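You operate a simulated robot arm through the tools that you are given. There is no shell and no other tool.

You are at the controls of a simulated robot arm. One attempt, no reset.

TASK
Measure the raking lamp's light at 2 on the taped square.
Fine: swing the lamp to mark 2, dial at 2, switch on and leave it so; lay the black light meter on the square, read it and put it back on its stand.
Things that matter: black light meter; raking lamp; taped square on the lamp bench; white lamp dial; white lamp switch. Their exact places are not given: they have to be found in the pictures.

The check looks at the end state, three seconds after you hand in, the way a careful person would. Anything else that was tipped, shoved, dropped, spilled or broken makes it a failure.

THE ROBOT
A 6-joint arm with a fingered hand, hanging from a carriage that runs on a gantry, over the field with the corners [-2.067, 0.203], [-2.066, -1.277], [0.434, -1.277], [0.433, 0.203] (x, y) and turns from -5.725 to 6.283 rad about z. Base frame: it is fixed where the carriage stands at the start and does not move with it; the origin is on the floor, on the carriage's upright axis, x ahead of it, y to its left, z up; the surface under the hand at the start is at about z = 0.8. Units: m, rad, N and s.
It reaches about 0.845 m from its shoulder. Its first joint turns from -2.897 to 2.897 rad. Places, roughly: raking lamp [0.5, 0, 0.8]; taped square on the lamp bench [0.2, 0, 0.8]; white lamp dial [0.6, -0.2, 0.8]; white lamp switch [0.6, -0.3, 0.8]. Payload 3.7 kg.
Tool frame: the origin (TCP) lies between the finger pads and is the grasp point; the fingertips stand 0.026 m ahead of it; z points along the fingers, y is the line along which they close. The gripper opens to 0.156 m; its body begins 0.073 m behind the TCP. The gripper is a hand of 4 fingers: y runs from the thumb to the fingers, the wrist lies at [0, 0, -0.239] in the tool frame.
Orientation is that of the tool frame in the base frame, as a unit quaternion [w, x, y, z]. With the fingers straight down and closing along the base's y, the tool's x points along the base's -x, its y along +y and its z along -z.

THE INTERFACE
- The arm moves only by the tool play_rows. Its argument "steps" is a list of rows, each a list of 6 numbers: the shift along the base's x, y, z in m, then the turn, a rotation vector about the base's x, y, z in rad. In form: [[x, y, z, rx, ry, rz], ...]. A call has 1 to 20 rows; each row shifts and turns the commanded pose from where the row before left it. A row lasts 0.2 s, in which the tool goes at most 0.05 m and 0.15 rad; a call with a longer step from one row to the next is refused whole. A pose out of reach is approached as far as the arm can. The call stops where the force on the tool passes 40 N (or 10 N more than at its start, if that is more) or the arm is blocked; 0.2 s more then pass. In this call time passes only in rows, and 0.2 s behind the last. The reply holds the time, the measured pose of the TCP, the force on the tool along the base axes, the opening and the grip force, in the units named above and with some noise, with the torque about the TCP (base axes, N m) and any sound that the robot's microphone picked up, and new pictures: "show" is both (left out), scene, wrist or none.
- Cameras (640 x 400 px; columns grow to the right, rows downward): "scene" is now at [0.2395, -0.0397, 1.7828]; the picture's right is [-0.75, -0.66, 0.00], its down [-0.62, 0.70, -0.36] and it looks along [0.24, -0.27, -0.93] (base axes); focal length 265 px, centre (320, 200). "wrist" rides on the gripper at [0.058, -0.058, -0.091] in the tool frame; the picture's right is [0.71, 0.71, 0.00], its down [-0.53, 0.53, -0.67] and it looks along [-0.47, 0.47, 0.74] (tool axes); focal length 265 px, centre (320, 200).
- move_column(by): slides the trunk up (or, below 0, down) by that many m; the arm and the scene camera ride with it, the base frame stays. It gives what a move gives, with no picture.
- roll_base(legs): drives the robot by 1 to 6 legs, each [ahead, left, turn to the left] in m, m and rad, along the robot's own axes; the way and the turn of a leg run together, so that a leg with both is an arc; at most 1.5 m and 3.142 rad a leg. The arm and the cameras ride along, it lands a little off, and it stops where it bumps. It keeps to its track: a leg is cut to what the track allows. It gives what a move gives, and a new picture of the scene camera.
- finger_targets(finger1, finger2, finger3, thumb_bend): sets how far each is bent, from 0 (flat) to 100 (curled in); at 30 the hand is open as for a grip, at 70 the pads meet at the TCP. One left out holds its place. A second passes; each finger stops where it meets its share of the squeeze, and holds until it gets a number again. It is the only way to open and close the hand. It gives what a move gives, with no picture; readings hold the bend of each and the force on the fingers (four entries, about 0 where the hand has none), thumb and palm.
- aim_head(pan, tilt): turns the head with the scene camera to pan (to the left, within 2.705 rad either way) and tilt (down, from -0.506 to 1.204), counted from straight ahead of the robot. It gives what a move gives, and a new picture of the scene camera.
- pixel_to_xyz(camera, pixels): for up to 12 pixels [column, row] of the newest picture of that camera ("zoom" is the newest enlarged one), the place [x, y, z] in the base frame of the surface seen there, good to about 0.002 m. No time passes.
- zoom(camera, box): a new picture of the part [left, top, right, bottom] of that camera's present view, enlarged. No time passes.
- close_job(): hands the job in; it is judged then, once.

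Unless the task says otherwise, let go and move clear before handing in.

The tools are called after "Call:" as a command line: name --pt "numbers of a row" for each row, then --argument value for the rest, lists and objects as JSON in quotes. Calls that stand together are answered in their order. play_rows: Moves the arm, as the interface text tells. Its arguments: {"type":"object","properties":{"steps":{"type":"array"},"show":{"type":"string","enum":["both","scene","wrist","none"]}},"required":["steps"]} The other tools are called the same way: move_column (by) moves the trunk up or down; finger_targets (finger1, finger2, finger3, thumb_bend) moves the fingers one by one; roll_base (legs) drives the base; aim_head (pan, tilt) turns the head that bears the scene camera; pixel_to_xyz (camera, pixels) gives the place of the surface under pixels of a picture; zoom (camera, box) takes an enlarged picture of a part of a camera's view; close_job () hands the job in.

At the start:

```text
time: 0.0
ee_pos: [0.4919, -0.1247, 1.1678]
ee_rot: [0.0, 0.0, 1.0, 0.0]
force: [-0.1, -0.6, 0.6]
wrist_torque: [0.01, 0.03, -0.02]
width: 0.156
gripper_force: 0.0
shape: jaw
bend: [30.0, 30.0, 30.0, 30.0]
finger forces: [0.1, 0.1, 0.1, 0.2, 0.0, 0.0]
trunk travel left (down, up): [-0.634, 0.045]
robot x, y, heading: [0.0006, 0.0026, 0.001]
head pan, tilt (commanded): [-0.846, 1.201]
```

scene: 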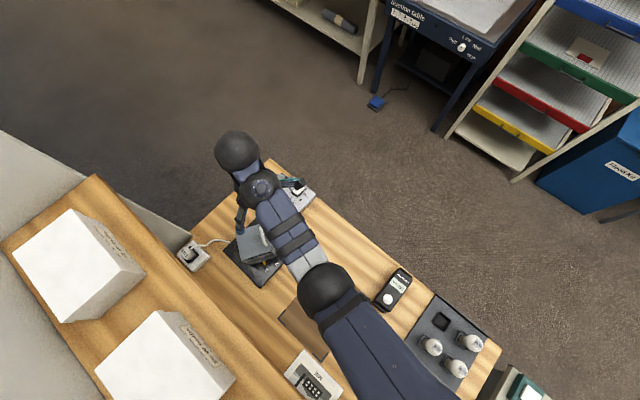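
wrist: 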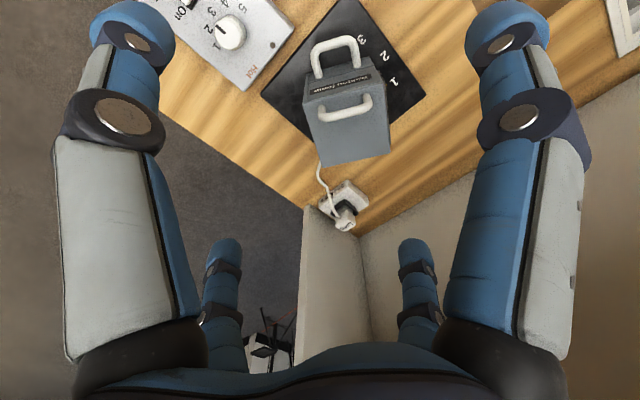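

The wrist picture shows the lamp with marks 1, 2, 3 on its black plate near (350,110), and the dial and switch panel near (230,35). The scene shows the black meter near (393,290) and some other things on the bench. I will zoom in on these before moving.

Call:
zoom --camera "wrist" --box '[140, 0, 460, 200]'

Call:
zoom --camera "scene" --box '[260, 220, 540, 400]'

Call:
zoom --camera "scene" --box '[160, 120, 360, 300]'

```text
2.00 times, centred on (300, 100) of wrist
```

zoom: 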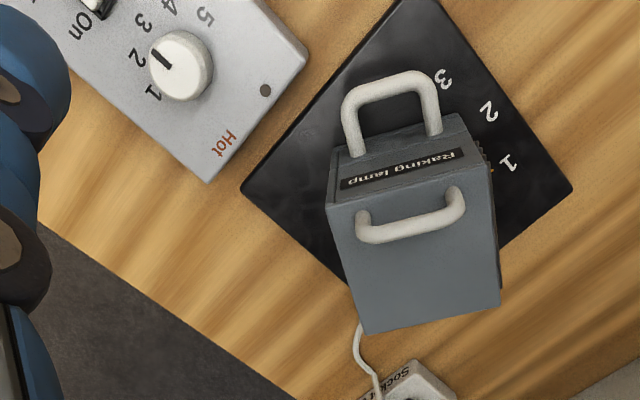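

```text
2.22 times, centred on (400, 310) of scene
```

zoom: 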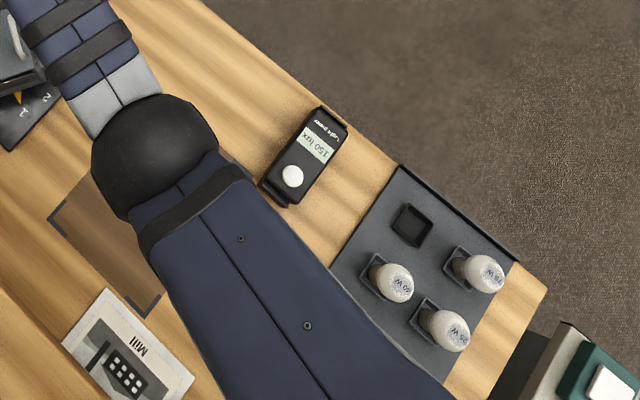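

```text
2.22 times, centred on (260, 210) of scene
```

zoom: 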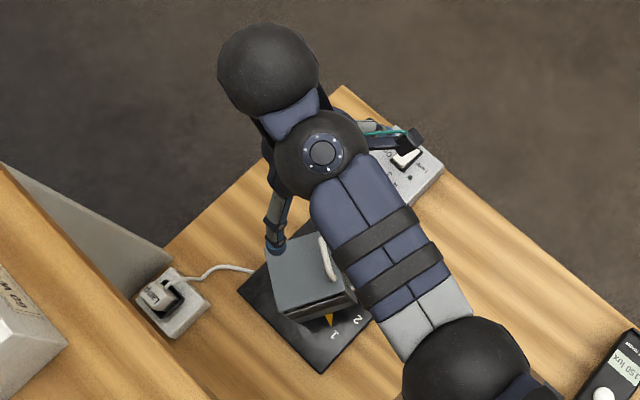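

The lamp's yellow pointer looks to be near mark 1, and the dial points at about 1–2. I'll read coordinates of these features from the wrist and scene pictures.

Call:
pixel_to_xyz --camera "wrist" --pixels '[[229, 33], [190, 5], [272, 45], [336, 60], [350, 105], [393, 80], [384, 54], [361, 40], [345, 195], [346, 225], [326, 100], [388, 100]]'

Call:
pixel_to_xyz --camera "scene" --pixels '[[398, 281], [388, 300], [403, 270], [381, 306], [305, 330], [432, 346], [470, 343], [455, 366], [440, 320], [285, 312], [330, 355], [315, 385]]'

Call:
zoom --camera "scene" --box '[370, 260, 420, 315]'

Call:
zoom --camera "wrist" --box '[290, 160, 390, 250]'

```text
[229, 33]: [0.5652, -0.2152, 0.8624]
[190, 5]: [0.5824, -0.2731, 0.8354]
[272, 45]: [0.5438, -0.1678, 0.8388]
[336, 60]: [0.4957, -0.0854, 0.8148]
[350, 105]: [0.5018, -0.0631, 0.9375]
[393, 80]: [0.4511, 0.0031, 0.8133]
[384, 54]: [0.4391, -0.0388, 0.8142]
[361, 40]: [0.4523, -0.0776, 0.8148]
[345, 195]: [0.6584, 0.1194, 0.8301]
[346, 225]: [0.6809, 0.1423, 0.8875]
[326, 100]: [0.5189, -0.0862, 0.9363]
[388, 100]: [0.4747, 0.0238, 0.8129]
```

```text
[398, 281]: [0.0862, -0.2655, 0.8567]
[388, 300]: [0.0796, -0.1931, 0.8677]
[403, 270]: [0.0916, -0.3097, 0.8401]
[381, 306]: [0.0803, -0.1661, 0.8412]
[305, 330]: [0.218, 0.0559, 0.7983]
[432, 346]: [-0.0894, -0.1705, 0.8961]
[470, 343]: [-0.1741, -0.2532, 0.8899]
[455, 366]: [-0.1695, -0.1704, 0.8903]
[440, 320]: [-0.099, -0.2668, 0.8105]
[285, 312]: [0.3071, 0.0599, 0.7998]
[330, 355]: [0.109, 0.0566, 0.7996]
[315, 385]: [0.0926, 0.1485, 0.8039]
```

```text
7.27 times, centred on (395, 288) of scene
```

zoom: 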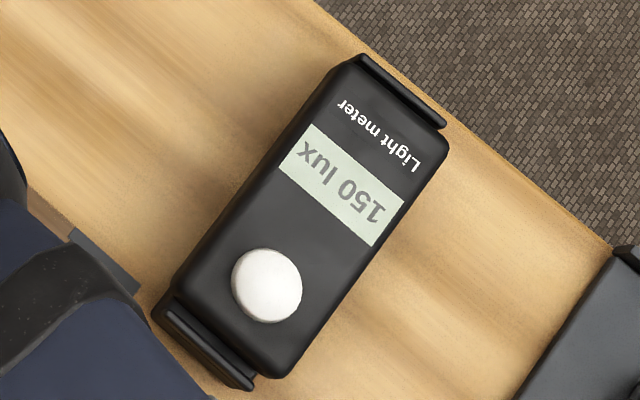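

```text
4.44 times, centred on (340, 205) of wrist
```

zoom: 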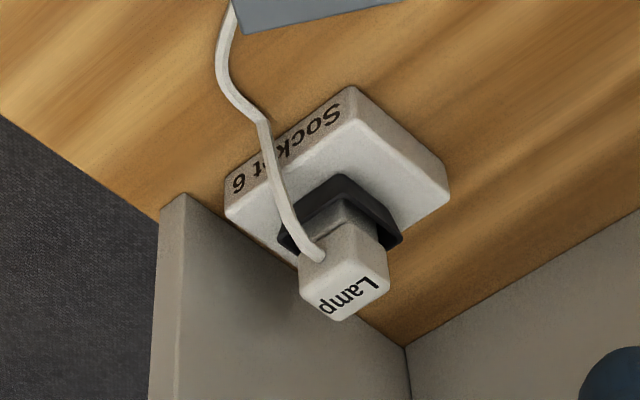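

The meter (scene ~(395,288)) reads 150 lux and lies between two stand lips. The lamp plug sits in socket 6. I'll turn the head for other views of the bench.

Call:
aim_head --pan 0.0 --tilt 1.2

Call:
aim_head --pan -1.6 --tilt 1.2

Call:
aim_head --pan -2.5 --tilt 1.2

```text
time: 1.2
ee_pos: [0.4915, -0.1238, 1.1686]
ee_rot: [0.0, 0.0, 1.0, 0.0]
force: [0.8, -0.2, 0.8]
wrist_torque: [-0.01, 0.0, 0.02]
width: 0.1559
gripper_force: 0.0
shape: jaw
bend: [30.0, 30.0, 30.0, 30.0]
finger forces: [0.1, 0.0, 0.0, 0.1, 0.0, 0.0]
trunk travel left (down, up): [-0.634, 0.045]
robot x, y, heading: [-0.0032, -0.0014, 0.001]
head pan, tilt (commanded): [0.0, 1.201]
```

scene: 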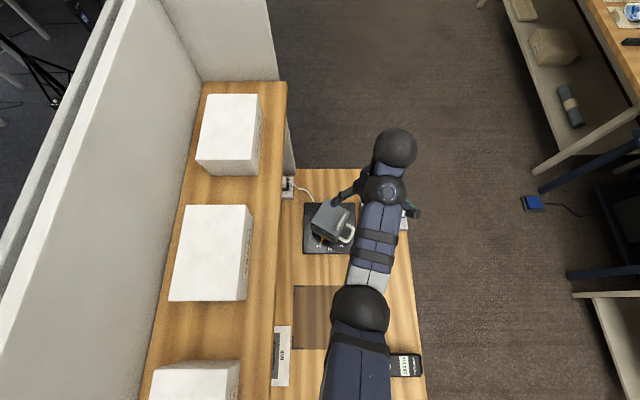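

```text
time: 2.8
ee_pos: [0.4912, -0.1236, 1.1681]
ee_rot: [0.0, 0.0, 1.0, 0.0]
force: [0.4, -0.2, 0.3]
wrist_torque: [0.01, -0.02, -0.01]
width: 0.156
gripper_force: 0.0
shape: jaw
bend: [30.0, 30.0, 30.0, 30.0]
finger forces: [0.1, 0.1, 0.1, 0.0, 0.1, 0.1]
trunk travel left (down, up): [-0.634, 0.045]
robot x, y, heading: [0.0006, -0.0035, 0.001]
head pan, tilt (commanded): [-1.6, 1.201]
```

scene: 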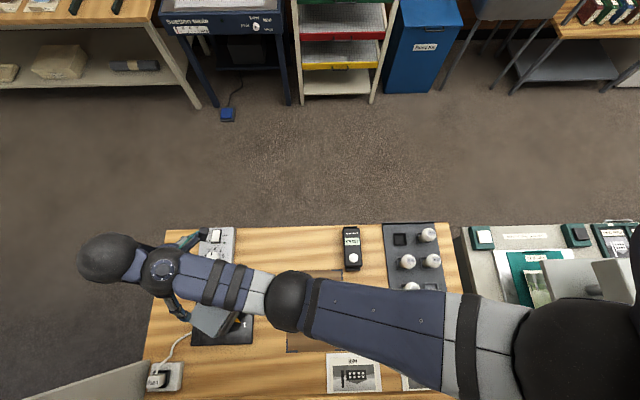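

```text
time: 4.0
ee_pos: [0.4923, -0.1232, 1.1688]
ee_rot: [0.0, 0.0, 1.0, 0.0]
force: [1.4, 0.5, 0.4]
wrist_torque: [-0.02, -0.01, 0.0]
width: 0.1557
gripper_force: 0.0
shape: jaw
bend: [30.0, 30.0, 30.0, 30.0]
finger forces: [0.0, 0.0, 0.1, 0.1, 0.1, 0.0]
trunk travel left (down, up): [-0.634, 0.045]
robot x, y, heading: [-0.0009, 0.0051, -0.001]
head pan, tilt (commanded): [-2.499, 1.201]
```

scene: 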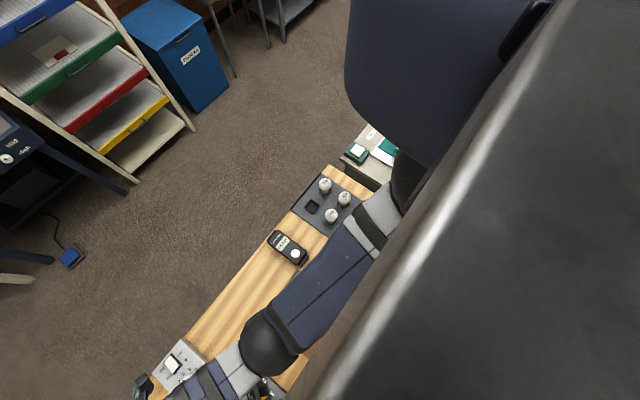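

The bench also has a card labelled "Mill" and a bulb tray. I'll turn the head back to -1.6 and zoom in on the lamp, the panel and the meter.

Call:
aim_head --pan -1.6 --tilt 1.2

Call:
zoom --camera "scene" --box '[140, 220, 300, 400]'

Call:
zoom --camera "scene" --box '[300, 215, 460, 400]'

```text
time: 5.2
ee_pos: [0.492, -0.1238, 1.1678]
ee_rot: [0.0, 0.001, 1.0, 0.0]
force: [0.0, -0.7, 0.8]
wrist_torque: [-0.03, 0.01, 0.01]
width: 0.1561
gripper_force: 0.1
shape: jaw
bend: [30.0, 30.0, 30.0, 30.0]
finger forces: [0.0, 0.0, 0.0, 0.0, 0.1, 0.0]
trunk travel left (down, up): [-0.634, 0.045]
robot x, y, heading: [-0.0006, 0.0047, 0.001]
head pan, tilt (commanded): [-1.6, 1.201]
```

scene: 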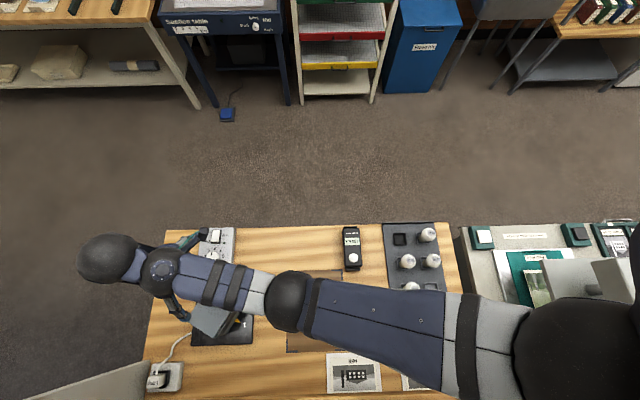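

```text
2.22 times, centred on (220, 310) of scene
```

zoom: 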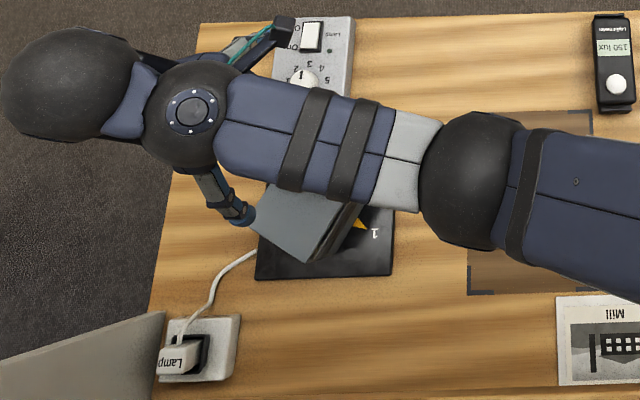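

```text
2.16 times, centred on (380, 308) of scene
```

zoom: 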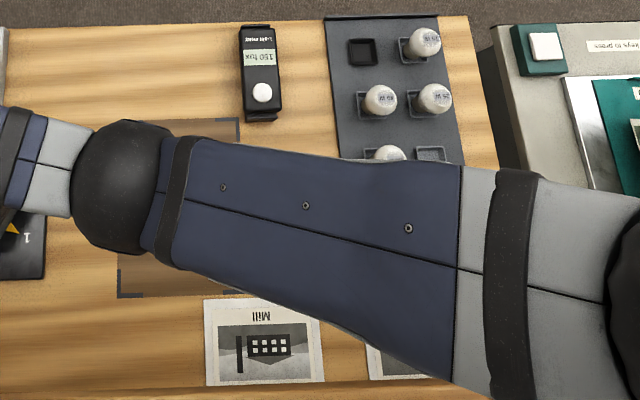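

The arm hides most of the bench in the scene view. I'll swing the hand out over the aisle at the same height, well above everything, to clear the view.

Call:
play_rows --pt "0 -0.045 0 0 0 0" --pt "0 -0.045 0 0 0 0" --pt "0 -0.045 0 0 0 0" --pt "0 -0.045 0 0 0 0" --pt "0 -0.045 0 0 0 0" --pt "-0.02 -0.04 0 0 0 0" --pt "-0.02 -0.04 0 0 0 0" --pt "-0.02 -0.04 0 0 0 0" --pt "-0.02 -0.04 0 0 0 0" --pt "-0.02 -0.04 0 0 0 0" --show "both"

Call:
aim_head --pan -0.3 --tilt 1.2

```text
time: 7.4
ee_pos: [0.3641, -0.4595, 1.1831]
ee_rot: [-0.001, 0.0, 1.0, 0.002]
force: [-0.3, 0.8, -0.4]
wrist_torque: [0.0, 0.0, -0.01]
width: 0.1559
gripper_force: 0.0
shape: jaw
bend: [30.0, 30.0, 30.0, 30.0]
finger forces: [0.1, 0.1, 0.1, 0.0, 0.0, 0.0]
out of reach, approached as far as the arm can: row 5, 6, 7, 8, 9, 10
trunk travel left (down, up): [-0.634, 0.045]
robot x, y, heading: [-0.0018, 0.0007, 0.002]
head pan, tilt (commanded): [-1.6, 1.201]
```

scene: 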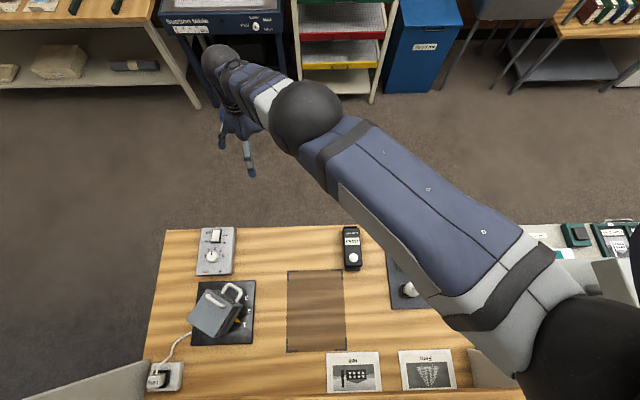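
wrist: 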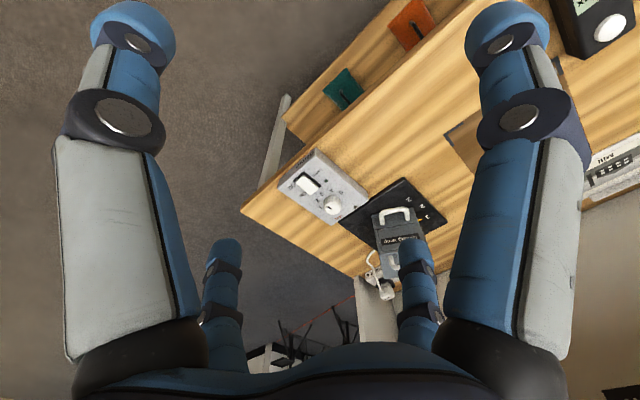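

```text
time: 8.9
ee_pos: [0.3648, -0.4613, 1.1834]
ee_rot: [-0.001, 0.0, 1.0, 0.001]
force: [0.4, -0.7, -0.3]
wrist_torque: [-0.04, 0.02, 0.01]
width: 0.1559
gripper_force: 0.0
shape: jaw
bend: [30.0, 30.0, 30.0, 30.0]
finger forces: [0.1, 0.0, 0.0, 0.0, 0.2, 0.0]
trunk travel left (down, up): [-0.634, 0.045]
robot x, y, heading: [0.0011, 0.0015, -0.007]
head pan, tilt (commanded): [-0.3, 1.201]
```

scene: 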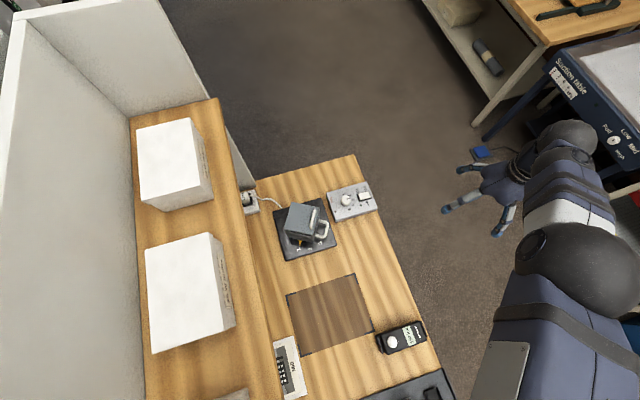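

The bench is in clear view now: lamp near (308,225), panel near (352,198), square near (330,312) and meter near (402,338). I'll zoom in on each of them.

Call:
zoom --camera "scene" --box '[260, 170, 390, 270]'

Call:
zoom --camera "scene" --box '[325, 175, 380, 225]'

Call:
zoom --camera "wrist" --box '[270, 140, 450, 310]'

Call:
zoom --camera "scene" --box '[270, 260, 450, 400]'

```text
4.00 times, centred on (325, 220) of scene
```

zoom: 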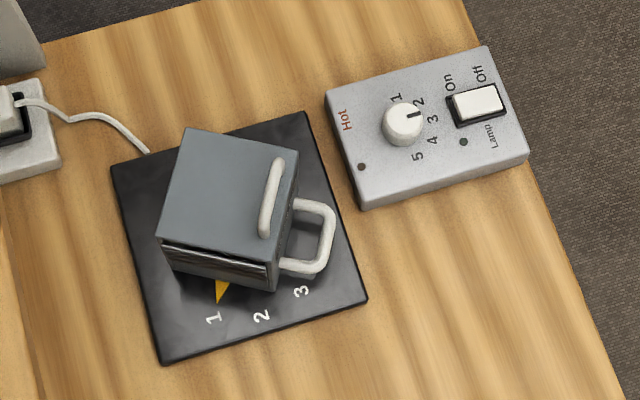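

```text
8.00 times, centred on (352, 200) of scene
```

zoom: 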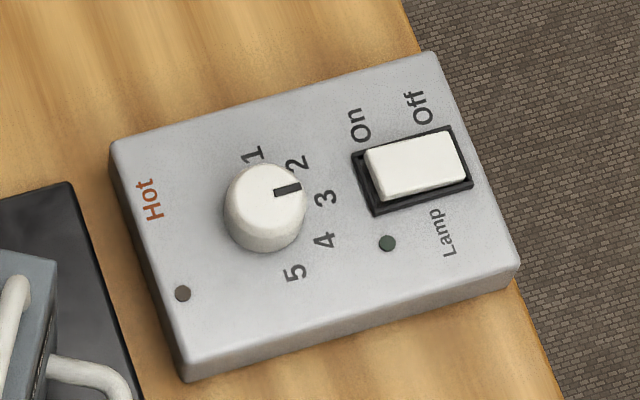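

```text
2.35 times, centred on (360, 225) of wrist
```

zoom: 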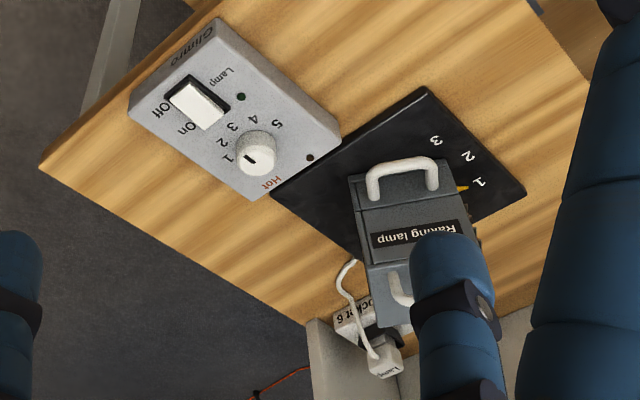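

```text
2.86 times, centred on (360, 330) of scene
```

zoom: 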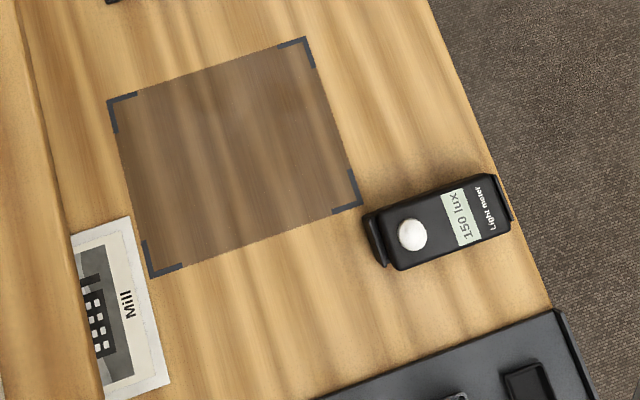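

The pointer is at 1, the dial line appears to point at 3, and the switch is at Off. I'll measure the panel labels and the lamp's handles precisely in zoomed pictures.

Call:
zoom --camera "scene" --box '[325, 175, 380, 225]'

Call:
pixel_to_xyz --camera "zoom" --pixels '[[252, 155], [298, 163], [325, 198], [323, 240], [295, 272], [268, 193], [297, 186], [278, 192], [255, 245], [385, 155], [430, 150], [395, 185]]'

Call:
pixel_to_xyz --camera "zoom" --pixels '[[450, 145], [430, 185], [360, 125], [418, 105], [112, 150], [430, 55], [518, 265], [187, 375], [388, 243], [182, 293], [262, 160], [303, 210]]'

Call:
zoom --camera "scene" --box '[270, 190, 350, 270]'

```text
8.00 times, centred on (352, 200) of scene
```

zoom: 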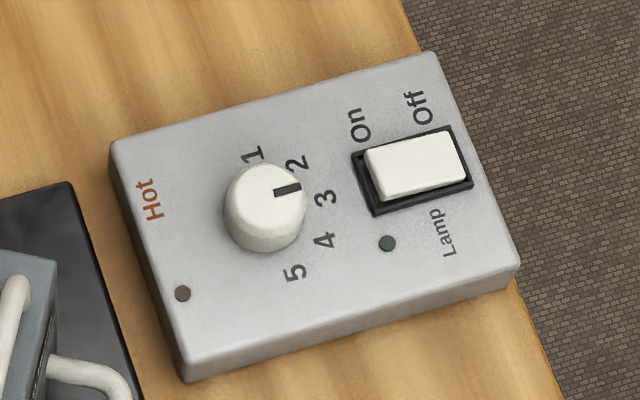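

```text
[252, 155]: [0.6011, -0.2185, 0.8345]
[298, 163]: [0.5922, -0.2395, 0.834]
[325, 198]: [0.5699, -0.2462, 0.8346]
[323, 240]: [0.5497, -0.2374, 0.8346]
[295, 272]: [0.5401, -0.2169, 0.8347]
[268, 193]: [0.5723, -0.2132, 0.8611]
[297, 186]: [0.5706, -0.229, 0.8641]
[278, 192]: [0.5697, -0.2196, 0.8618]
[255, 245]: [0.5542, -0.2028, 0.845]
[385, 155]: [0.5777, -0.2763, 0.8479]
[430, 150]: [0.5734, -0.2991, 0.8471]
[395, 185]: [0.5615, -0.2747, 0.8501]
```

```text
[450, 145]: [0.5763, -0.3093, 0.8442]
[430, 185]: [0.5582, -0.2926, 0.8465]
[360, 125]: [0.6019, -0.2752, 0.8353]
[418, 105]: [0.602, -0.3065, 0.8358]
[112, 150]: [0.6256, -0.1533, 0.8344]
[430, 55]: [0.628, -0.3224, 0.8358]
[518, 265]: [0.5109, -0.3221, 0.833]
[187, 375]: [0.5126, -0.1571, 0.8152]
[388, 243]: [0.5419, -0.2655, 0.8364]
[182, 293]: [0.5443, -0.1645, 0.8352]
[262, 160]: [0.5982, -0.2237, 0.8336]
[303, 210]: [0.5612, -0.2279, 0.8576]
```

```text
5.00 times, centred on (310, 230) of scene
```

zoom: 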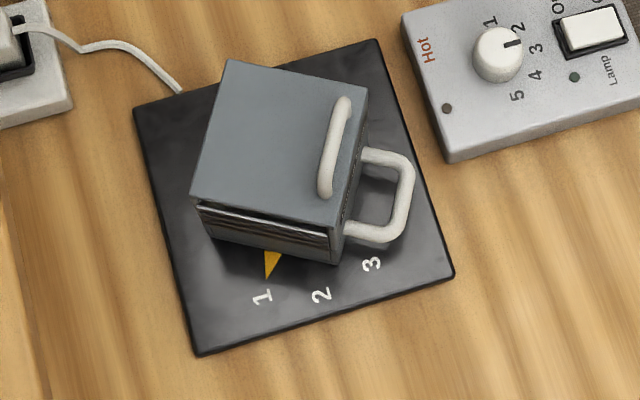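

The dial is centred near (0.570,-0.213) and its line points at 3, so turning it to 2 takes about +40° about z. The switch's On end is near (0.575,-0.275). Next I'll measure the lamp body, handles and pointer, and find where the arm's shoulder is.

Call:
pixel_to_xyz --camera "zoom" --pixels '[[228, 62], [366, 90], [338, 225], [193, 195], [343, 102], [325, 190], [365, 155], [408, 165], [400, 225], [348, 232], [266, 276], [272, 258]]'

Call:
pixel_to_xyz --camera "zoom" --pixels '[[137, 110], [375, 42], [452, 273], [198, 352], [262, 296], [321, 294], [371, 263], [330, 255], [210, 225], [406, 195], [334, 150], [270, 140]]'

Call:
aim_head --pan -1.6 --tilt 0.6

```text
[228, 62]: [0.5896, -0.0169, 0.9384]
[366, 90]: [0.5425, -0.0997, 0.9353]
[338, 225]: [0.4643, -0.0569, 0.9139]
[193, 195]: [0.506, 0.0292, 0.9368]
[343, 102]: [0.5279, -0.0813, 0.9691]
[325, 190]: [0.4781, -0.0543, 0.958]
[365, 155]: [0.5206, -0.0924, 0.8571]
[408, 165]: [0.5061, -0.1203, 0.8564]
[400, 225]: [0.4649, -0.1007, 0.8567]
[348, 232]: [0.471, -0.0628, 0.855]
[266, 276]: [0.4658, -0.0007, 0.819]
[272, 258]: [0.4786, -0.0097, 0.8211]
```

```text
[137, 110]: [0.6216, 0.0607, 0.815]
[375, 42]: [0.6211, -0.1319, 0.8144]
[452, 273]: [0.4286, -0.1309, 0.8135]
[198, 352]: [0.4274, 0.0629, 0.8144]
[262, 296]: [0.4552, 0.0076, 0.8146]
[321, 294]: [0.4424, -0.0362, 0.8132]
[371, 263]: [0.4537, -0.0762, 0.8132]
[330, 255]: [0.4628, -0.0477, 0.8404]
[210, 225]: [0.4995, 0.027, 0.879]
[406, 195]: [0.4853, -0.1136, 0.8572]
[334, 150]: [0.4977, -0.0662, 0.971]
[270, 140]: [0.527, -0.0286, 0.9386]
```

```text
time: 10.4
ee_pos: [0.3639, -0.4617, 1.1838]
ee_rot: [-0.001, 0.0, 1.0, 0.001]
force: [0.2, -0.8, -0.9]
wrist_torque: [0.03, 0.02, 0.0]
width: 0.1559
gripper_force: 0.1
shape: jaw
bend: [30.0, 30.0, 30.0, 30.0]
finger forces: [0.0, 0.0, 0.0, 0.0, 0.0, 0.0]
trunk travel left (down, up): [-0.634, 0.045]
robot x, y, heading: [-0.0015, 0.0022, -0.004]
head pan, tilt (commanded): [-1.6, 0.6]
```

scene: 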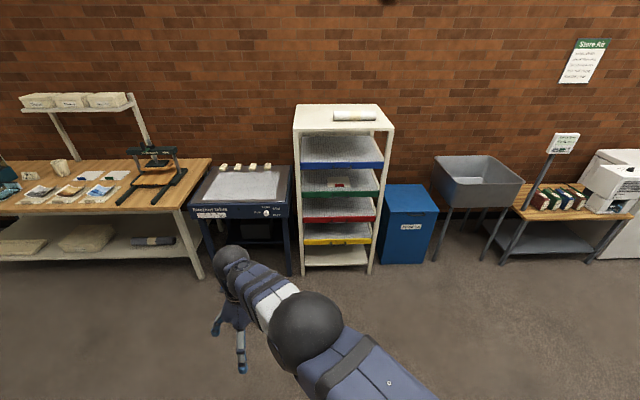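

Plate centre and lamp pivot are at about (0.525,-0.035). The pointer is at 150° and mark 2 is at 180°, so the lamp needs +30° about z. I'll look at the arm's root to learn the reach, and test which finger is which with a small bend.

Call:
aim_head --pan -1.9 --tilt 1.2

Call:
finger_targets --finger1 55 --finger2 30 --finger3 10 --thumb_bend 30

Call:
play_rows --pt "0 0 0 0 0 0" --show "both"

```text
time: 11.4
ee_pos: [0.3652, -0.4609, 1.1843]
ee_rot: [-0.001, 0.001, 1.0, 0.0]
force: [1.1, 0.2, -0.4]
wrist_torque: [-0.01, 0.03, 0.02]
width: 0.1559
gripper_force: 0.1
shape: jaw
bend: [30.0, 30.0, 30.0, 30.0]
finger forces: [0.1, 0.1, 0.1, 0.0, 0.0, 0.1]
trunk travel left (down, up): [-0.634, 0.045]
robot x, y, heading: [0.0027, -0.0026, 0.002]
head pan, tilt (commanded): [-1.901, 1.201]
```

scene: 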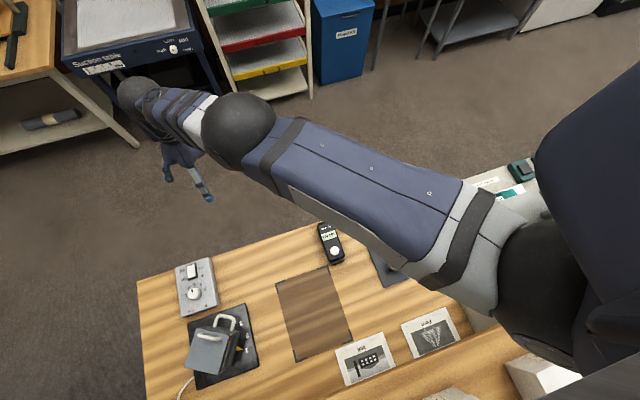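

```text
time: 12.4
ee_pos: [0.3645, -0.4617, 1.1834]
ee_rot: [-0.001, 0.0, 1.0, 0.001]
force: [-0.1, -1.3, -0.6]
wrist_torque: [0.02, -0.02, -0.01]
width: 0.079
gripper_force: 0.1
shape: fingers
bend: [55.0, 30.0, 10.0, 30.0]
finger forces: [0.1, 0.1, 0.0, 0.0, 0.1, 0.1]
trunk travel left (down, up): [-0.634, 0.045]
robot x, y, heading: [0.001, 0.0006, -0.003]
head pan, tilt (commanded): [-1.901, 1.201]
```

```text
time: 12.8
ee_pos: [0.3651, -0.4623, 1.1826]
ee_rot: [-0.001, 0.0, 1.0, 0.001]
force: [0.1, 0.1, 0.1]
wrist_torque: [-0.02, -0.03, 0.01]
width: 0.0789
gripper_force: 0.0
shape: fingers
bend: [55.0, 30.0, 10.0, 30.0]
finger forces: [0.1, 0.1, 0.0, 0.0, 0.1, 0.0]
trunk travel left (down, up): [-0.634, 0.045]
robot x, y, heading: [0.0013, -0.0009, 0.001]
head pan, tilt (commanded): [-1.901, 1.201]
```

scene: 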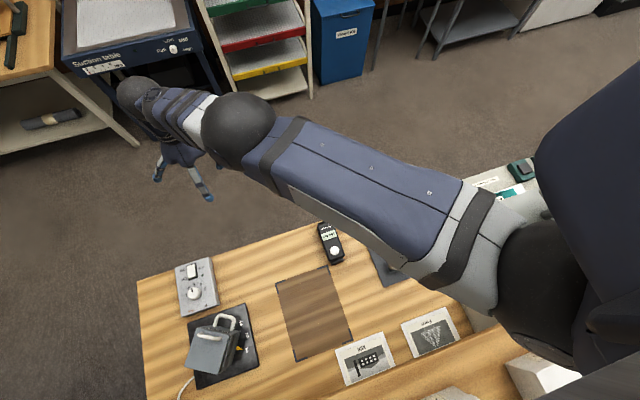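
wrist: 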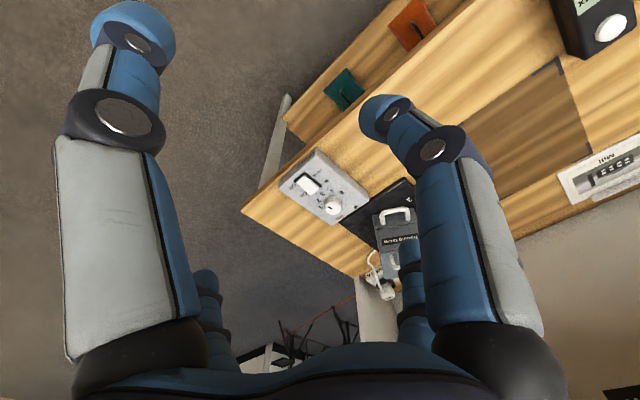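

Finger 1 sits on tool +x, finger 3 on -x, and finger 2 on +y opposite the thumb. Now I'll locate the arm's joints from the scene picture.

Call:
pixel_to_xyz --camera "scene" --pixels '[[545, 270], [510, 260], [240, 125], [140, 95], [470, 230], [600, 150], [400, 200], [560, 310]]'

Call:
finger_targets --finger1 30 --finger2 30 --finger3 30 --thumb_bend 30

```text
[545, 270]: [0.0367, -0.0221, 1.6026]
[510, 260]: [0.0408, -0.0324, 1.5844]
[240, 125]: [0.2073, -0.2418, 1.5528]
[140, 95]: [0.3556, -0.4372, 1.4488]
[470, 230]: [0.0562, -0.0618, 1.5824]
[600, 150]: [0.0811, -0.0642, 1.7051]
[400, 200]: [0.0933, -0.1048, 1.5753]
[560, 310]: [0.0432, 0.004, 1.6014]
```

```text
time: 13.8
ee_pos: [0.3648, -0.4607, 1.1841]
ee_rot: [-0.001, 0.0, 1.0, 0.001]
force: [-0.6, -0.1, -0.5]
wrist_torque: [0.03, 0.01, 0.0]
width: 0.1063
gripper_force: 0.1
shape: fingers
bend: [30.0, 30.0, 30.0, 30.0]
finger forces: [0.1, 0.0, 0.0, 0.0, 0.1, 0.1]
trunk travel left (down, up): [-0.634, 0.045]
robot x, y, heading: [-0.0019, -0.0016, -0.004]
head pan, tilt (commanded): [-1.901, 1.201]
```

The shoulder is near (0,0,1.55) and the wrist reaches about 0.6 m from it, so a carriage place in the aisle at about (0.35,-0.55), trunk lower, covers all the work points. I'll bring the hand back in first, then drive.

Call:
play_rows --pt "0.01 0.045 0 0 0 0" --pt "0.01 0.045 0 0 0 0" --pt "0.01 0.045 0 0 0 0" --pt "0.01 0.045 0 0 0 0" --pt "0.01 0.045 0 0 0 0" --pt "0.01 0.045 0 0 0 0" --show "none"

```text
time: 15.2
ee_pos: [0.5166, -0.2623, 1.1517]
ee_rot: [-0.002, 0.001, 1.0, 0.0]
force: [0.0, -0.2, 0.0]
wrist_torque: [0.03, -0.04, 0.02]
width: 0.1061
gripper_force: 0.0
shape: fingers
bend: [30.0, 30.0, 30.0, 30.0]
finger forces: [0.0, 0.0, 0.0, 0.1, 0.1, 0.0]
out of reach, approached as far as the arm can: row 1, 2, 3, 4, 5, 6
trunk travel left (down, up): [-0.634, 0.045]
robot x, y, heading: [-0.0005, 0.0015, 0.002]
head pan, tilt (commanded): [-1.901, 1.201]
```

The readback is a bit off from what I'd commanded, with rows flagged out of reach. I'll send a zero row to see where the hand settles.

Call:
play_rows --pt "0 0 0 0 0 0" --pt "0 0 0 0 0 0" --show "scene"

```text
time: 15.8
ee_pos: [0.5157, -0.2619, 1.1514]
ee_rot: [-0.001, 0.0, 1.0, 0.001]
force: [-0.6, 0.4, -0.6]
wrist_torque: [-0.01, 0.02, -0.01]
width: 0.1064
gripper_force: 0.1
shape: fingers
bend: [30.0, 30.0, 30.0, 30.0]
finger forces: [0.0, 0.0, 0.0, 0.0, 0.0, 0.0]
trunk travel left (down, up): [-0.634, 0.045]
robot x, y, heading: [0.0004, 0.0019, -0.002]
head pan, tilt (commanded): [-1.901, 1.201]
```

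scene: 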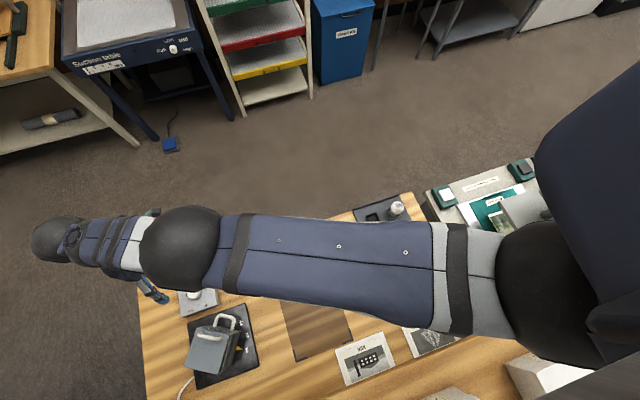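

Before driving, I'll check where the furniture across the aisle stands.

Call:
pixel_to_xyz --camera "scene" --pixels '[[100, 68], [190, 48], [170, 147], [120, 20], [20, 30], [295, 90], [440, 197], [540, 370], [500, 330]]'

```text
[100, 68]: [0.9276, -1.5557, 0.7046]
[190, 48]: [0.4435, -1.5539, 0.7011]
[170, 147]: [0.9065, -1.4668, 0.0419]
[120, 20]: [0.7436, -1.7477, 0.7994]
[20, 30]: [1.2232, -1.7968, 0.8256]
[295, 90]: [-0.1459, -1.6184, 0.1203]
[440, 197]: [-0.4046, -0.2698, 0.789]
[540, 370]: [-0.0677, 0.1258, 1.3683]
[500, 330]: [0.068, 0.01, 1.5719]
```

Nothing stands before y = -1.46, so the aisle is free. I'll drive the carriage to about (0.35,-0.55).

Call:
roll_base --legs '[[0.0, -0.55, 0.0], [0.35, 0.0, 0.0]]'

Call:
move_column --by -0.22

Call:
aim_head --pan 1.6 --tilt 1.0

```text
time: 20.8
ee_pos: [0.8748, -0.801, 1.1524]
ee_rot: [-0.002, -0.01, 1.0, 0.001]
force: [0.1, -0.2, -0.6]
wrist_torque: [-0.04, 0.02, 0.02]
width: 0.1063
gripper_force: 0.0
shape: fingers
bend: [30.0, 30.0, 30.0, 30.0]
finger forces: [0.0, 0.0, 0.1, 0.1, 0.0, 0.0]
trunk travel left (down, up): [-0.634, 0.045]
robot x, y, heading: [0.3525, -0.548, 0.02]
head pan, tilt (commanded): [-1.901, 1.201]
```

scene: 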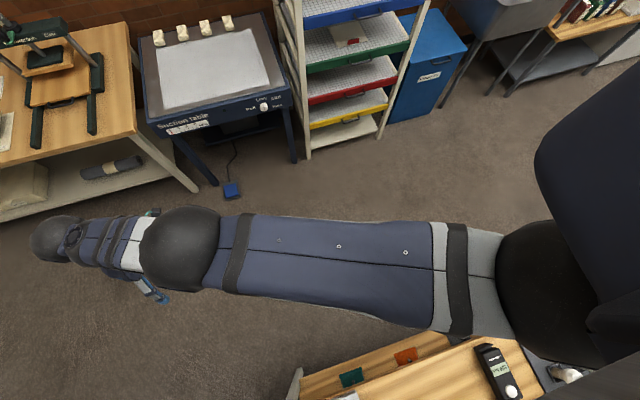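

```text
time: 23.2
ee_pos: [0.8746, -0.8011, 0.9323]
ee_rot: [-0.002, -0.009, 1.0, 0.001]
force: [-0.5, 0.2, -0.6]
wrist_torque: [0.01, 0.02, -0.02]
width: 0.1064
gripper_force: 0.1
shape: fingers
bend: [30.0, 30.0, 30.0, 30.0]
finger forces: [0.0, 0.0, 0.0, 0.1, 0.0, 0.0]
trunk travel left (down, up): [-0.414, 0.265]
robot x, y, heading: [0.3561, -0.5454, 0.02]
head pan, tilt (commanded): [-1.901, 1.201]
```

```text
time: 26.1
ee_pos: [0.8736, -0.8027, 0.9311]
ee_rot: [-0.003, -0.009, 1.0, 0.001]
force: [1.0, -0.8, 0.0]
wrist_torque: [0.01, 0.0, -0.01]
width: 0.1063
gripper_force: 0.1
shape: fingers
bend: [30.0, 30.0, 30.0, 30.0]
finger forces: [0.0, 0.0, 0.0, 0.1, 0.1, 0.0]
trunk travel left (down, up): [-0.414, 0.265]
robot x, y, heading: [0.3537, -0.5515, 0.019]
head pan, tilt (commanded): [1.6, 1.0]
```

scene: 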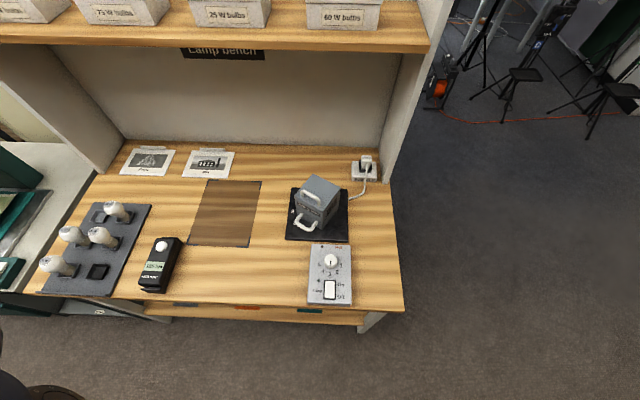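

From here (pan 1.6) the whole bench is clear: lamp at (318,205), panel at (330,272), square at (225,213) and meter at (160,262). I'll bring the hand up and over to above the lamp's top handle, turning it by -0.54 rad so that it closes across the handle bar.

Call:
play_rows --pt "-0.018 0.034 0.01 0 0 -0.027" --pt "-0.018 0.034 0.01 0 0 -0.027" --pt "-0.018 0.034 0.01 0 0 -0.027" --pt "-0.018 0.034 0.01 0 0 -0.027" --pt "-0.018 0.034 0.01 0 0 -0.027" --pt "-0.018 0.034 0.01 0 0 -0.027" --pt "-0.018 0.034 0.01 0 0 -0.027" --pt "-0.018 0.034 0.01 0 0 -0.027" --pt "-0.018 0.034 0.01 0 0 -0.027" --pt "-0.018 0.034 0.01 0 0 -0.027" --pt "-0.018 0.034 0.01 0 0 -0.027" --pt "-0.018 0.034 0.01 0 0 -0.027" --pt "-0.018 0.034 0.01 0 0 -0.027" --pt "-0.018 0.034 0.01 0 0 -0.027" --pt "-0.018 0.034 0.01 0 0 -0.027" --pt "-0.018 0.034 0.01 0 0 -0.027" --pt "-0.018 0.034 0.01 0 0 -0.027" --pt "-0.018 0.034 0.0 0 0 -0.027" --show "both"

```text
time: 29.9
ee_pos: [0.8606, -0.2264, 1.0129]
ee_rot: [-0.002, 0.232, 0.973, 0.002]
force: [0.5, -0.5, -0.4]
wrist_torque: [-0.02, 0.01, 0.01]
width: 0.1063
gripper_force: 0.2
shape: fingers
bend: [30.0, 30.0, 30.0, 30.0]
finger forces: [0.1, 0.1, 0.1, 0.0, 0.0, 0.1]
out of reach, approached as far as the arm can: row 1, 2, 3, 4, 5, 6, 7, 8, 9, 10, 11, 12, 13, 14, 15, 16
trunk travel left (down, up): [-0.414, 0.265]
robot x, y, heading: [0.3549, -0.5501, 0.018]
head pan, tilt (commanded): [1.6, 1.0]
```

scene: 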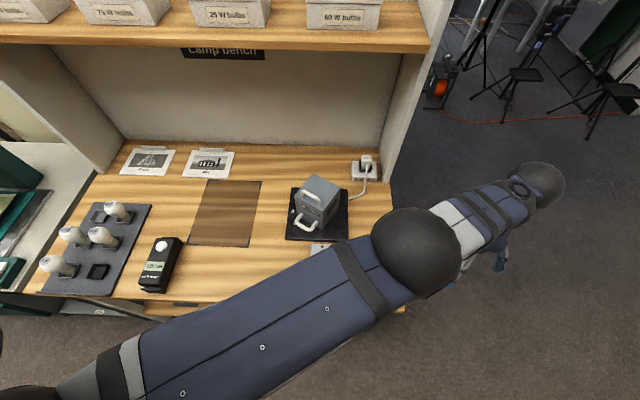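
wrist: 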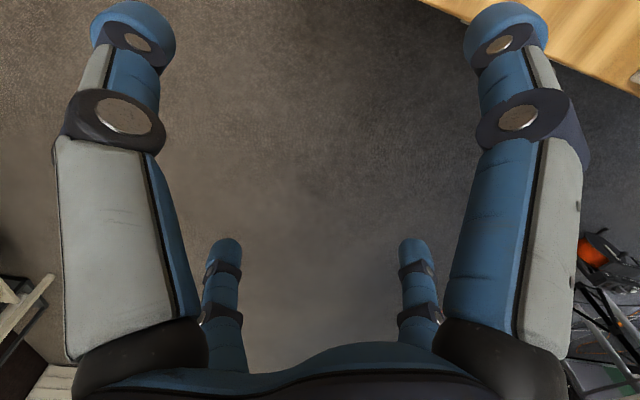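

The command had run on past reach, and now it matches the measured pose (0.861,-0.226,1.013). I'll move to above the lamp's top handle at about (0.503,-0.068,1.08).

Call:
play_rows --pt "0 0 0.035 0 0 0" --pt "0 0 0.033 0 0 0" --pt "-0.036 0.016 0 0 0 -0.0056" --pt "-0.036 0.016 0 0 0 -0.0056" --pt "-0.036 0.016 0 0 0 -0.0056" --pt "-0.036 0.016 0 0 0 -0.0056" --pt "-0.036 0.016 0 0 0 -0.0056" --pt "-0.036 0.016 0 0 0 -0.0056" --pt "-0.036 0.016 0 0 0 -0.0056" --pt "-0.036 0.016 0 0 0 -0.0056" --pt "-0.036 0.016 0 0 0 -0.0056" --pt "-0.036 0.016 0 0 0 -0.0056" --show "both"

```text
time: 32.5
ee_pos: [0.5317, -0.0299, 1.0846]
ee_rot: [-0.002, 0.261, 0.965, 0.002]
force: [-0.1, 0.0, 0.4]
wrist_torque: [0.02, 0.0, 0.0]
width: 0.1065
gripper_force: 0.1
shape: fingers
bend: [30.0, 30.0, 30.0, 30.0]
finger forces: [0.1, 0.0, 0.0, 0.1, 0.0, 0.0]
out of reach, approached as far as the arm can: row 6, 7, 8, 9, 11
trunk travel left (down, up): [-0.414, 0.265]
robot x, y, heading: [0.3528, -0.5514, 0.017]
head pan, tilt (commanded): [1.6, 1.0]
```

scene: 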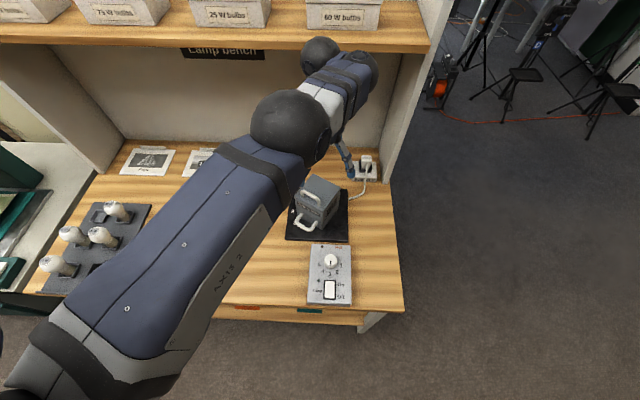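
wrist: 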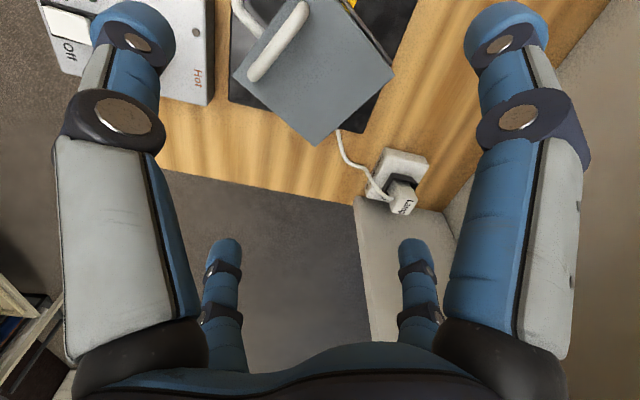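

The hand is a bit off the commanded (0.50,-0.066) and close to the shelf in the scene, with the wrist ball at (320,50). I'll measure the shelf edge before moving on.

Call:
pixel_to_xyz --camera "scene" --pixels '[[420, 45], [240, 45], [230, 20], [340, 15], [320, 55], [290, 120], [360, 75], [400, 100], [350, 160], [150, 42]]'

Call:
play_rows --pt "0 0 0 0 0 0" --show "none"

```text
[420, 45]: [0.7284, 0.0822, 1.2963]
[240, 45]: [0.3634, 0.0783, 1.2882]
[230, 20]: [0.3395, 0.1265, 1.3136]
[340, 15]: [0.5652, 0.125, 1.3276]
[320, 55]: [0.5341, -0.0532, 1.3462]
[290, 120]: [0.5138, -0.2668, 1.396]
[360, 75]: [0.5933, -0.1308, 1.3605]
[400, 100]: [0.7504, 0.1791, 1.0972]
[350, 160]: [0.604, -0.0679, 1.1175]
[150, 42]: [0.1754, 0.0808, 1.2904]
```

```text
time: 32.9
ee_pos: [0.5317, -0.0294, 1.0851]
ee_rot: [-0.001, 0.26, 0.966, 0.002]
force: [0.4, 0.4, -0.3]
wrist_torque: [0.0, 0.0, -0.04]
width: 0.1063
gripper_force: 0.1
shape: fingers
bend: [30.0, 30.0, 30.0, 30.0]
finger forces: [0.1, 0.0, 0.0, 0.0, 0.1, 0.1]
trunk travel left (down, up): [-0.414, 0.265]
robot x, y, heading: [0.358, -0.5493, 0.016]
head pan, tilt (commanded): [1.6, 1.0]
```

The shelf's front edge is at y≈0.08, z≈1.29, so I'll keep the wrist south of it. I'll correct the hand to (0.503,-0.068) and check that the shift tracks.

Call:
play_rows --pt "-0.0145 -0.0195 0 0 0 0.0" --pt "-0.0145 -0.0195 0 0 0 0" --pt "0 0 0 0 0 0" --show "both"

```text
time: 33.7
ee_pos: [0.522, -0.0293, 1.0895]
ee_rot: [0.0, 0.26, 0.966, 0.0]
force: [0.1, -0.1, -0.1]
wrist_torque: [-0.02, 0.01, 0.0]
width: 0.1061
gripper_force: 0.0
shape: fingers
bend: [30.0, 30.0, 30.0, 30.0]
finger forces: [0.0, 0.0, 0.0, 0.0, 0.1, 0.0]
out of reach, approached as far as the arm can: row 1, 2
trunk travel left (down, up): [-0.414, 0.265]
robot x, y, heading: [0.3515, -0.5509, 0.016]
head pan, tilt (commanded): [1.6, 1.0]
```

scene: 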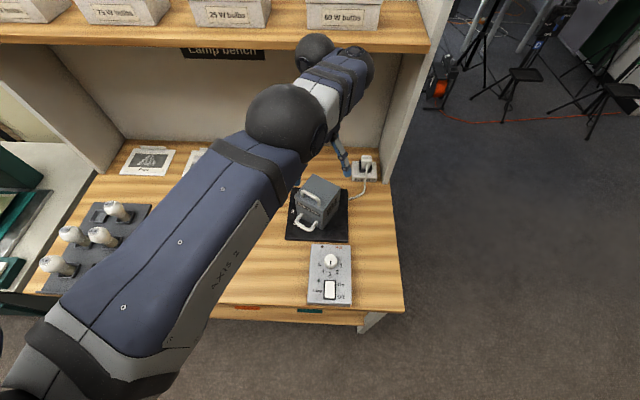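
wrist: 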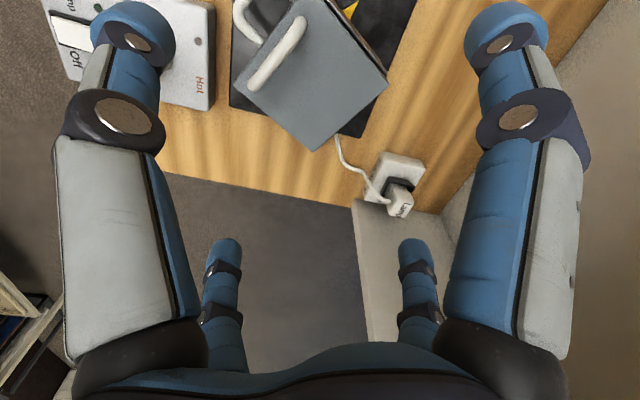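

The arm is nearly straight, so inward shifts are hardly followed at the stretched posture. I'll push straight inward, toward the shoulder and away from the shelf, to bend the elbow again.

Call:
play_rows --pt "-0.015 -0.045 0 0 0 0" --pt "-0.015 -0.045 0 0 0 0" --pt "-0.015 -0.045 0 0 0 0" --pt "-0.015 -0.045 0 0 0 0" --show "scene"

```text
time: 34.7
ee_pos: [0.5216, -0.0299, 1.0899]
ee_rot: [-0.001, 0.259, 0.966, 0.0]
force: [1.1, -0.2, 0.6]
wrist_torque: [-0.03, -0.02, 0.02]
width: 0.1065
gripper_force: 0.0
shape: fingers
bend: [30.0, 30.0, 30.0, 30.0]
finger forces: [0.1, 0.0, 0.0, 0.1, 0.0, 0.1]
out of reach, approached as far as the arm can: row 1, 2, 3, 4
trunk travel left (down, up): [-0.414, 0.265]
robot x, y, heading: [0.3512, -0.5472, 0.016]
head pan, tilt (commanded): [1.6, 1.0]
```

scene: 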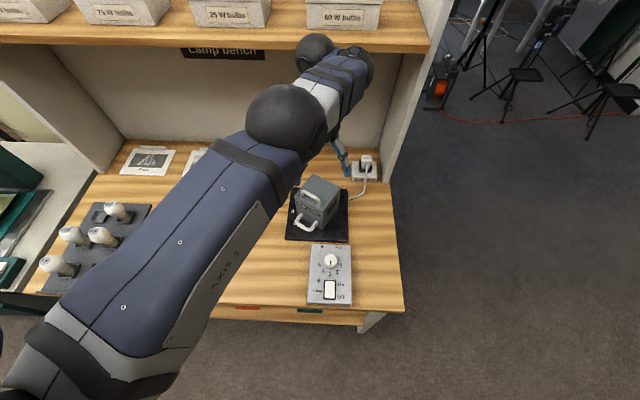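

No motion at all this time, so this looks like a joint limit rather than reach, probably the wrist roll after my -0.5 rad turn plus the arm's swing. I'll test it by turning the hand back by +0.3 rad about z.

Call:
play_rows --pt "0 0 0 0 0 0.1" --pt "0 0 0 0 0 0.1" --pt "0 0 0 0 0 0.1" --pt "-0.01 -0.03 0 0 0 0" --show "none"

```text
time: 35.7
ee_pos: [0.5212, -0.0299, 1.0898]
ee_rot: [-0.002, 0.112, 0.994, -0.002]
force: [0.3, 0.5, 0.0]
wrist_torque: [-0.01, -0.02, 0.0]
width: 0.1063
gripper_force: 0.0
shape: fingers
bend: [30.0, 30.0, 30.0, 30.0]
finger forces: [0.0, 0.0, 0.0, 0.1, 0.1, 0.1]
out of reach, approached as far as the arm can: row 4
trunk travel left (down, up): [-0.414, 0.265]
robot x, y, heading: [0.3538, -0.5539, 0.023]
head pan, tilt (commanded): [1.6, 1.0]
```

Turning works, but the inward shift is still refused, so wrist roll isn't the limit. I'll try a small downward shift, then a sideways one.

Call:
play_rows --pt "0 0 -0.03 0 0 0" --pt "0 0 0 0 0 0" --show "none"

Call:
play_rows --pt "0 -0.01 0 0 0 0" --pt "0 -0.01 0 0 0 0" --pt "0 -0.01 0 0 0 0" --show "none"

Call:
play_rows --pt "-0.02 0 0 0 0 0" --pt "-0.02 0 0 0 0 0" --show "none"

```text
time: 36.3
ee_pos: [0.5212, -0.0296, 1.0596]
ee_rot: [-0.003, 0.112, 0.994, -0.001]
force: [0.1, -0.1, -0.2]
wrist_torque: [-0.01, 0.01, 0.03]
width: 0.1064
gripper_force: 0.0
shape: fingers
bend: [30.0, 30.0, 30.0, 30.0]
finger forces: [0.0, 0.0, 0.1, 0.1, 0.0, 0.0]
trunk travel left (down, up): [-0.414, 0.265]
robot x, y, heading: [0.3556, -0.5488, 0.019]
head pan, tilt (commanded): [1.6, 1.0]
```

```text
time: 37.1
ee_pos: [0.5289, -0.032, 1.0574]
ee_rot: [-0.003, 0.113, 0.994, -0.001]
force: [-0.6, -0.2, 0.7]
wrist_torque: [0.02, -0.03, -0.02]
width: 0.1064
gripper_force: 0.0
shape: fingers
bend: [30.0, 30.0, 30.0, 30.0]
finger forces: [0.0, 0.0, 0.0, 0.0, 0.1, 0.0]
out of reach, approached as far as the arm can: row 1, 2, 3
trunk travel left (down, up): [-0.414, 0.265]
robot x, y, heading: [0.3554, -0.5497, 0.021]
head pan, tilt (commanded): [1.6, 1.0]
```

```text
time: 37.7
ee_pos: [0.4938, -0.0217, 1.0592]
ee_rot: [-0.002, 0.113, 0.994, 0.001]
force: [-0.6, -0.9, -0.3]
wrist_torque: [0.0, 0.05, 0.02]
width: 0.1064
gripper_force: 0.0
shape: fingers
bend: [30.0, 30.0, 30.0, 30.0]
finger forces: [0.1, 0.1, 0.1, 0.1, 0.0, 0.0]
out of reach, approached as far as the arm can: row 1, 2
trunk travel left (down, up): [-0.414, 0.265]
robot x, y, heading: [0.3555, -0.5455, 0.017]
head pan, tilt (commanded): [1.6, 1.0]
```

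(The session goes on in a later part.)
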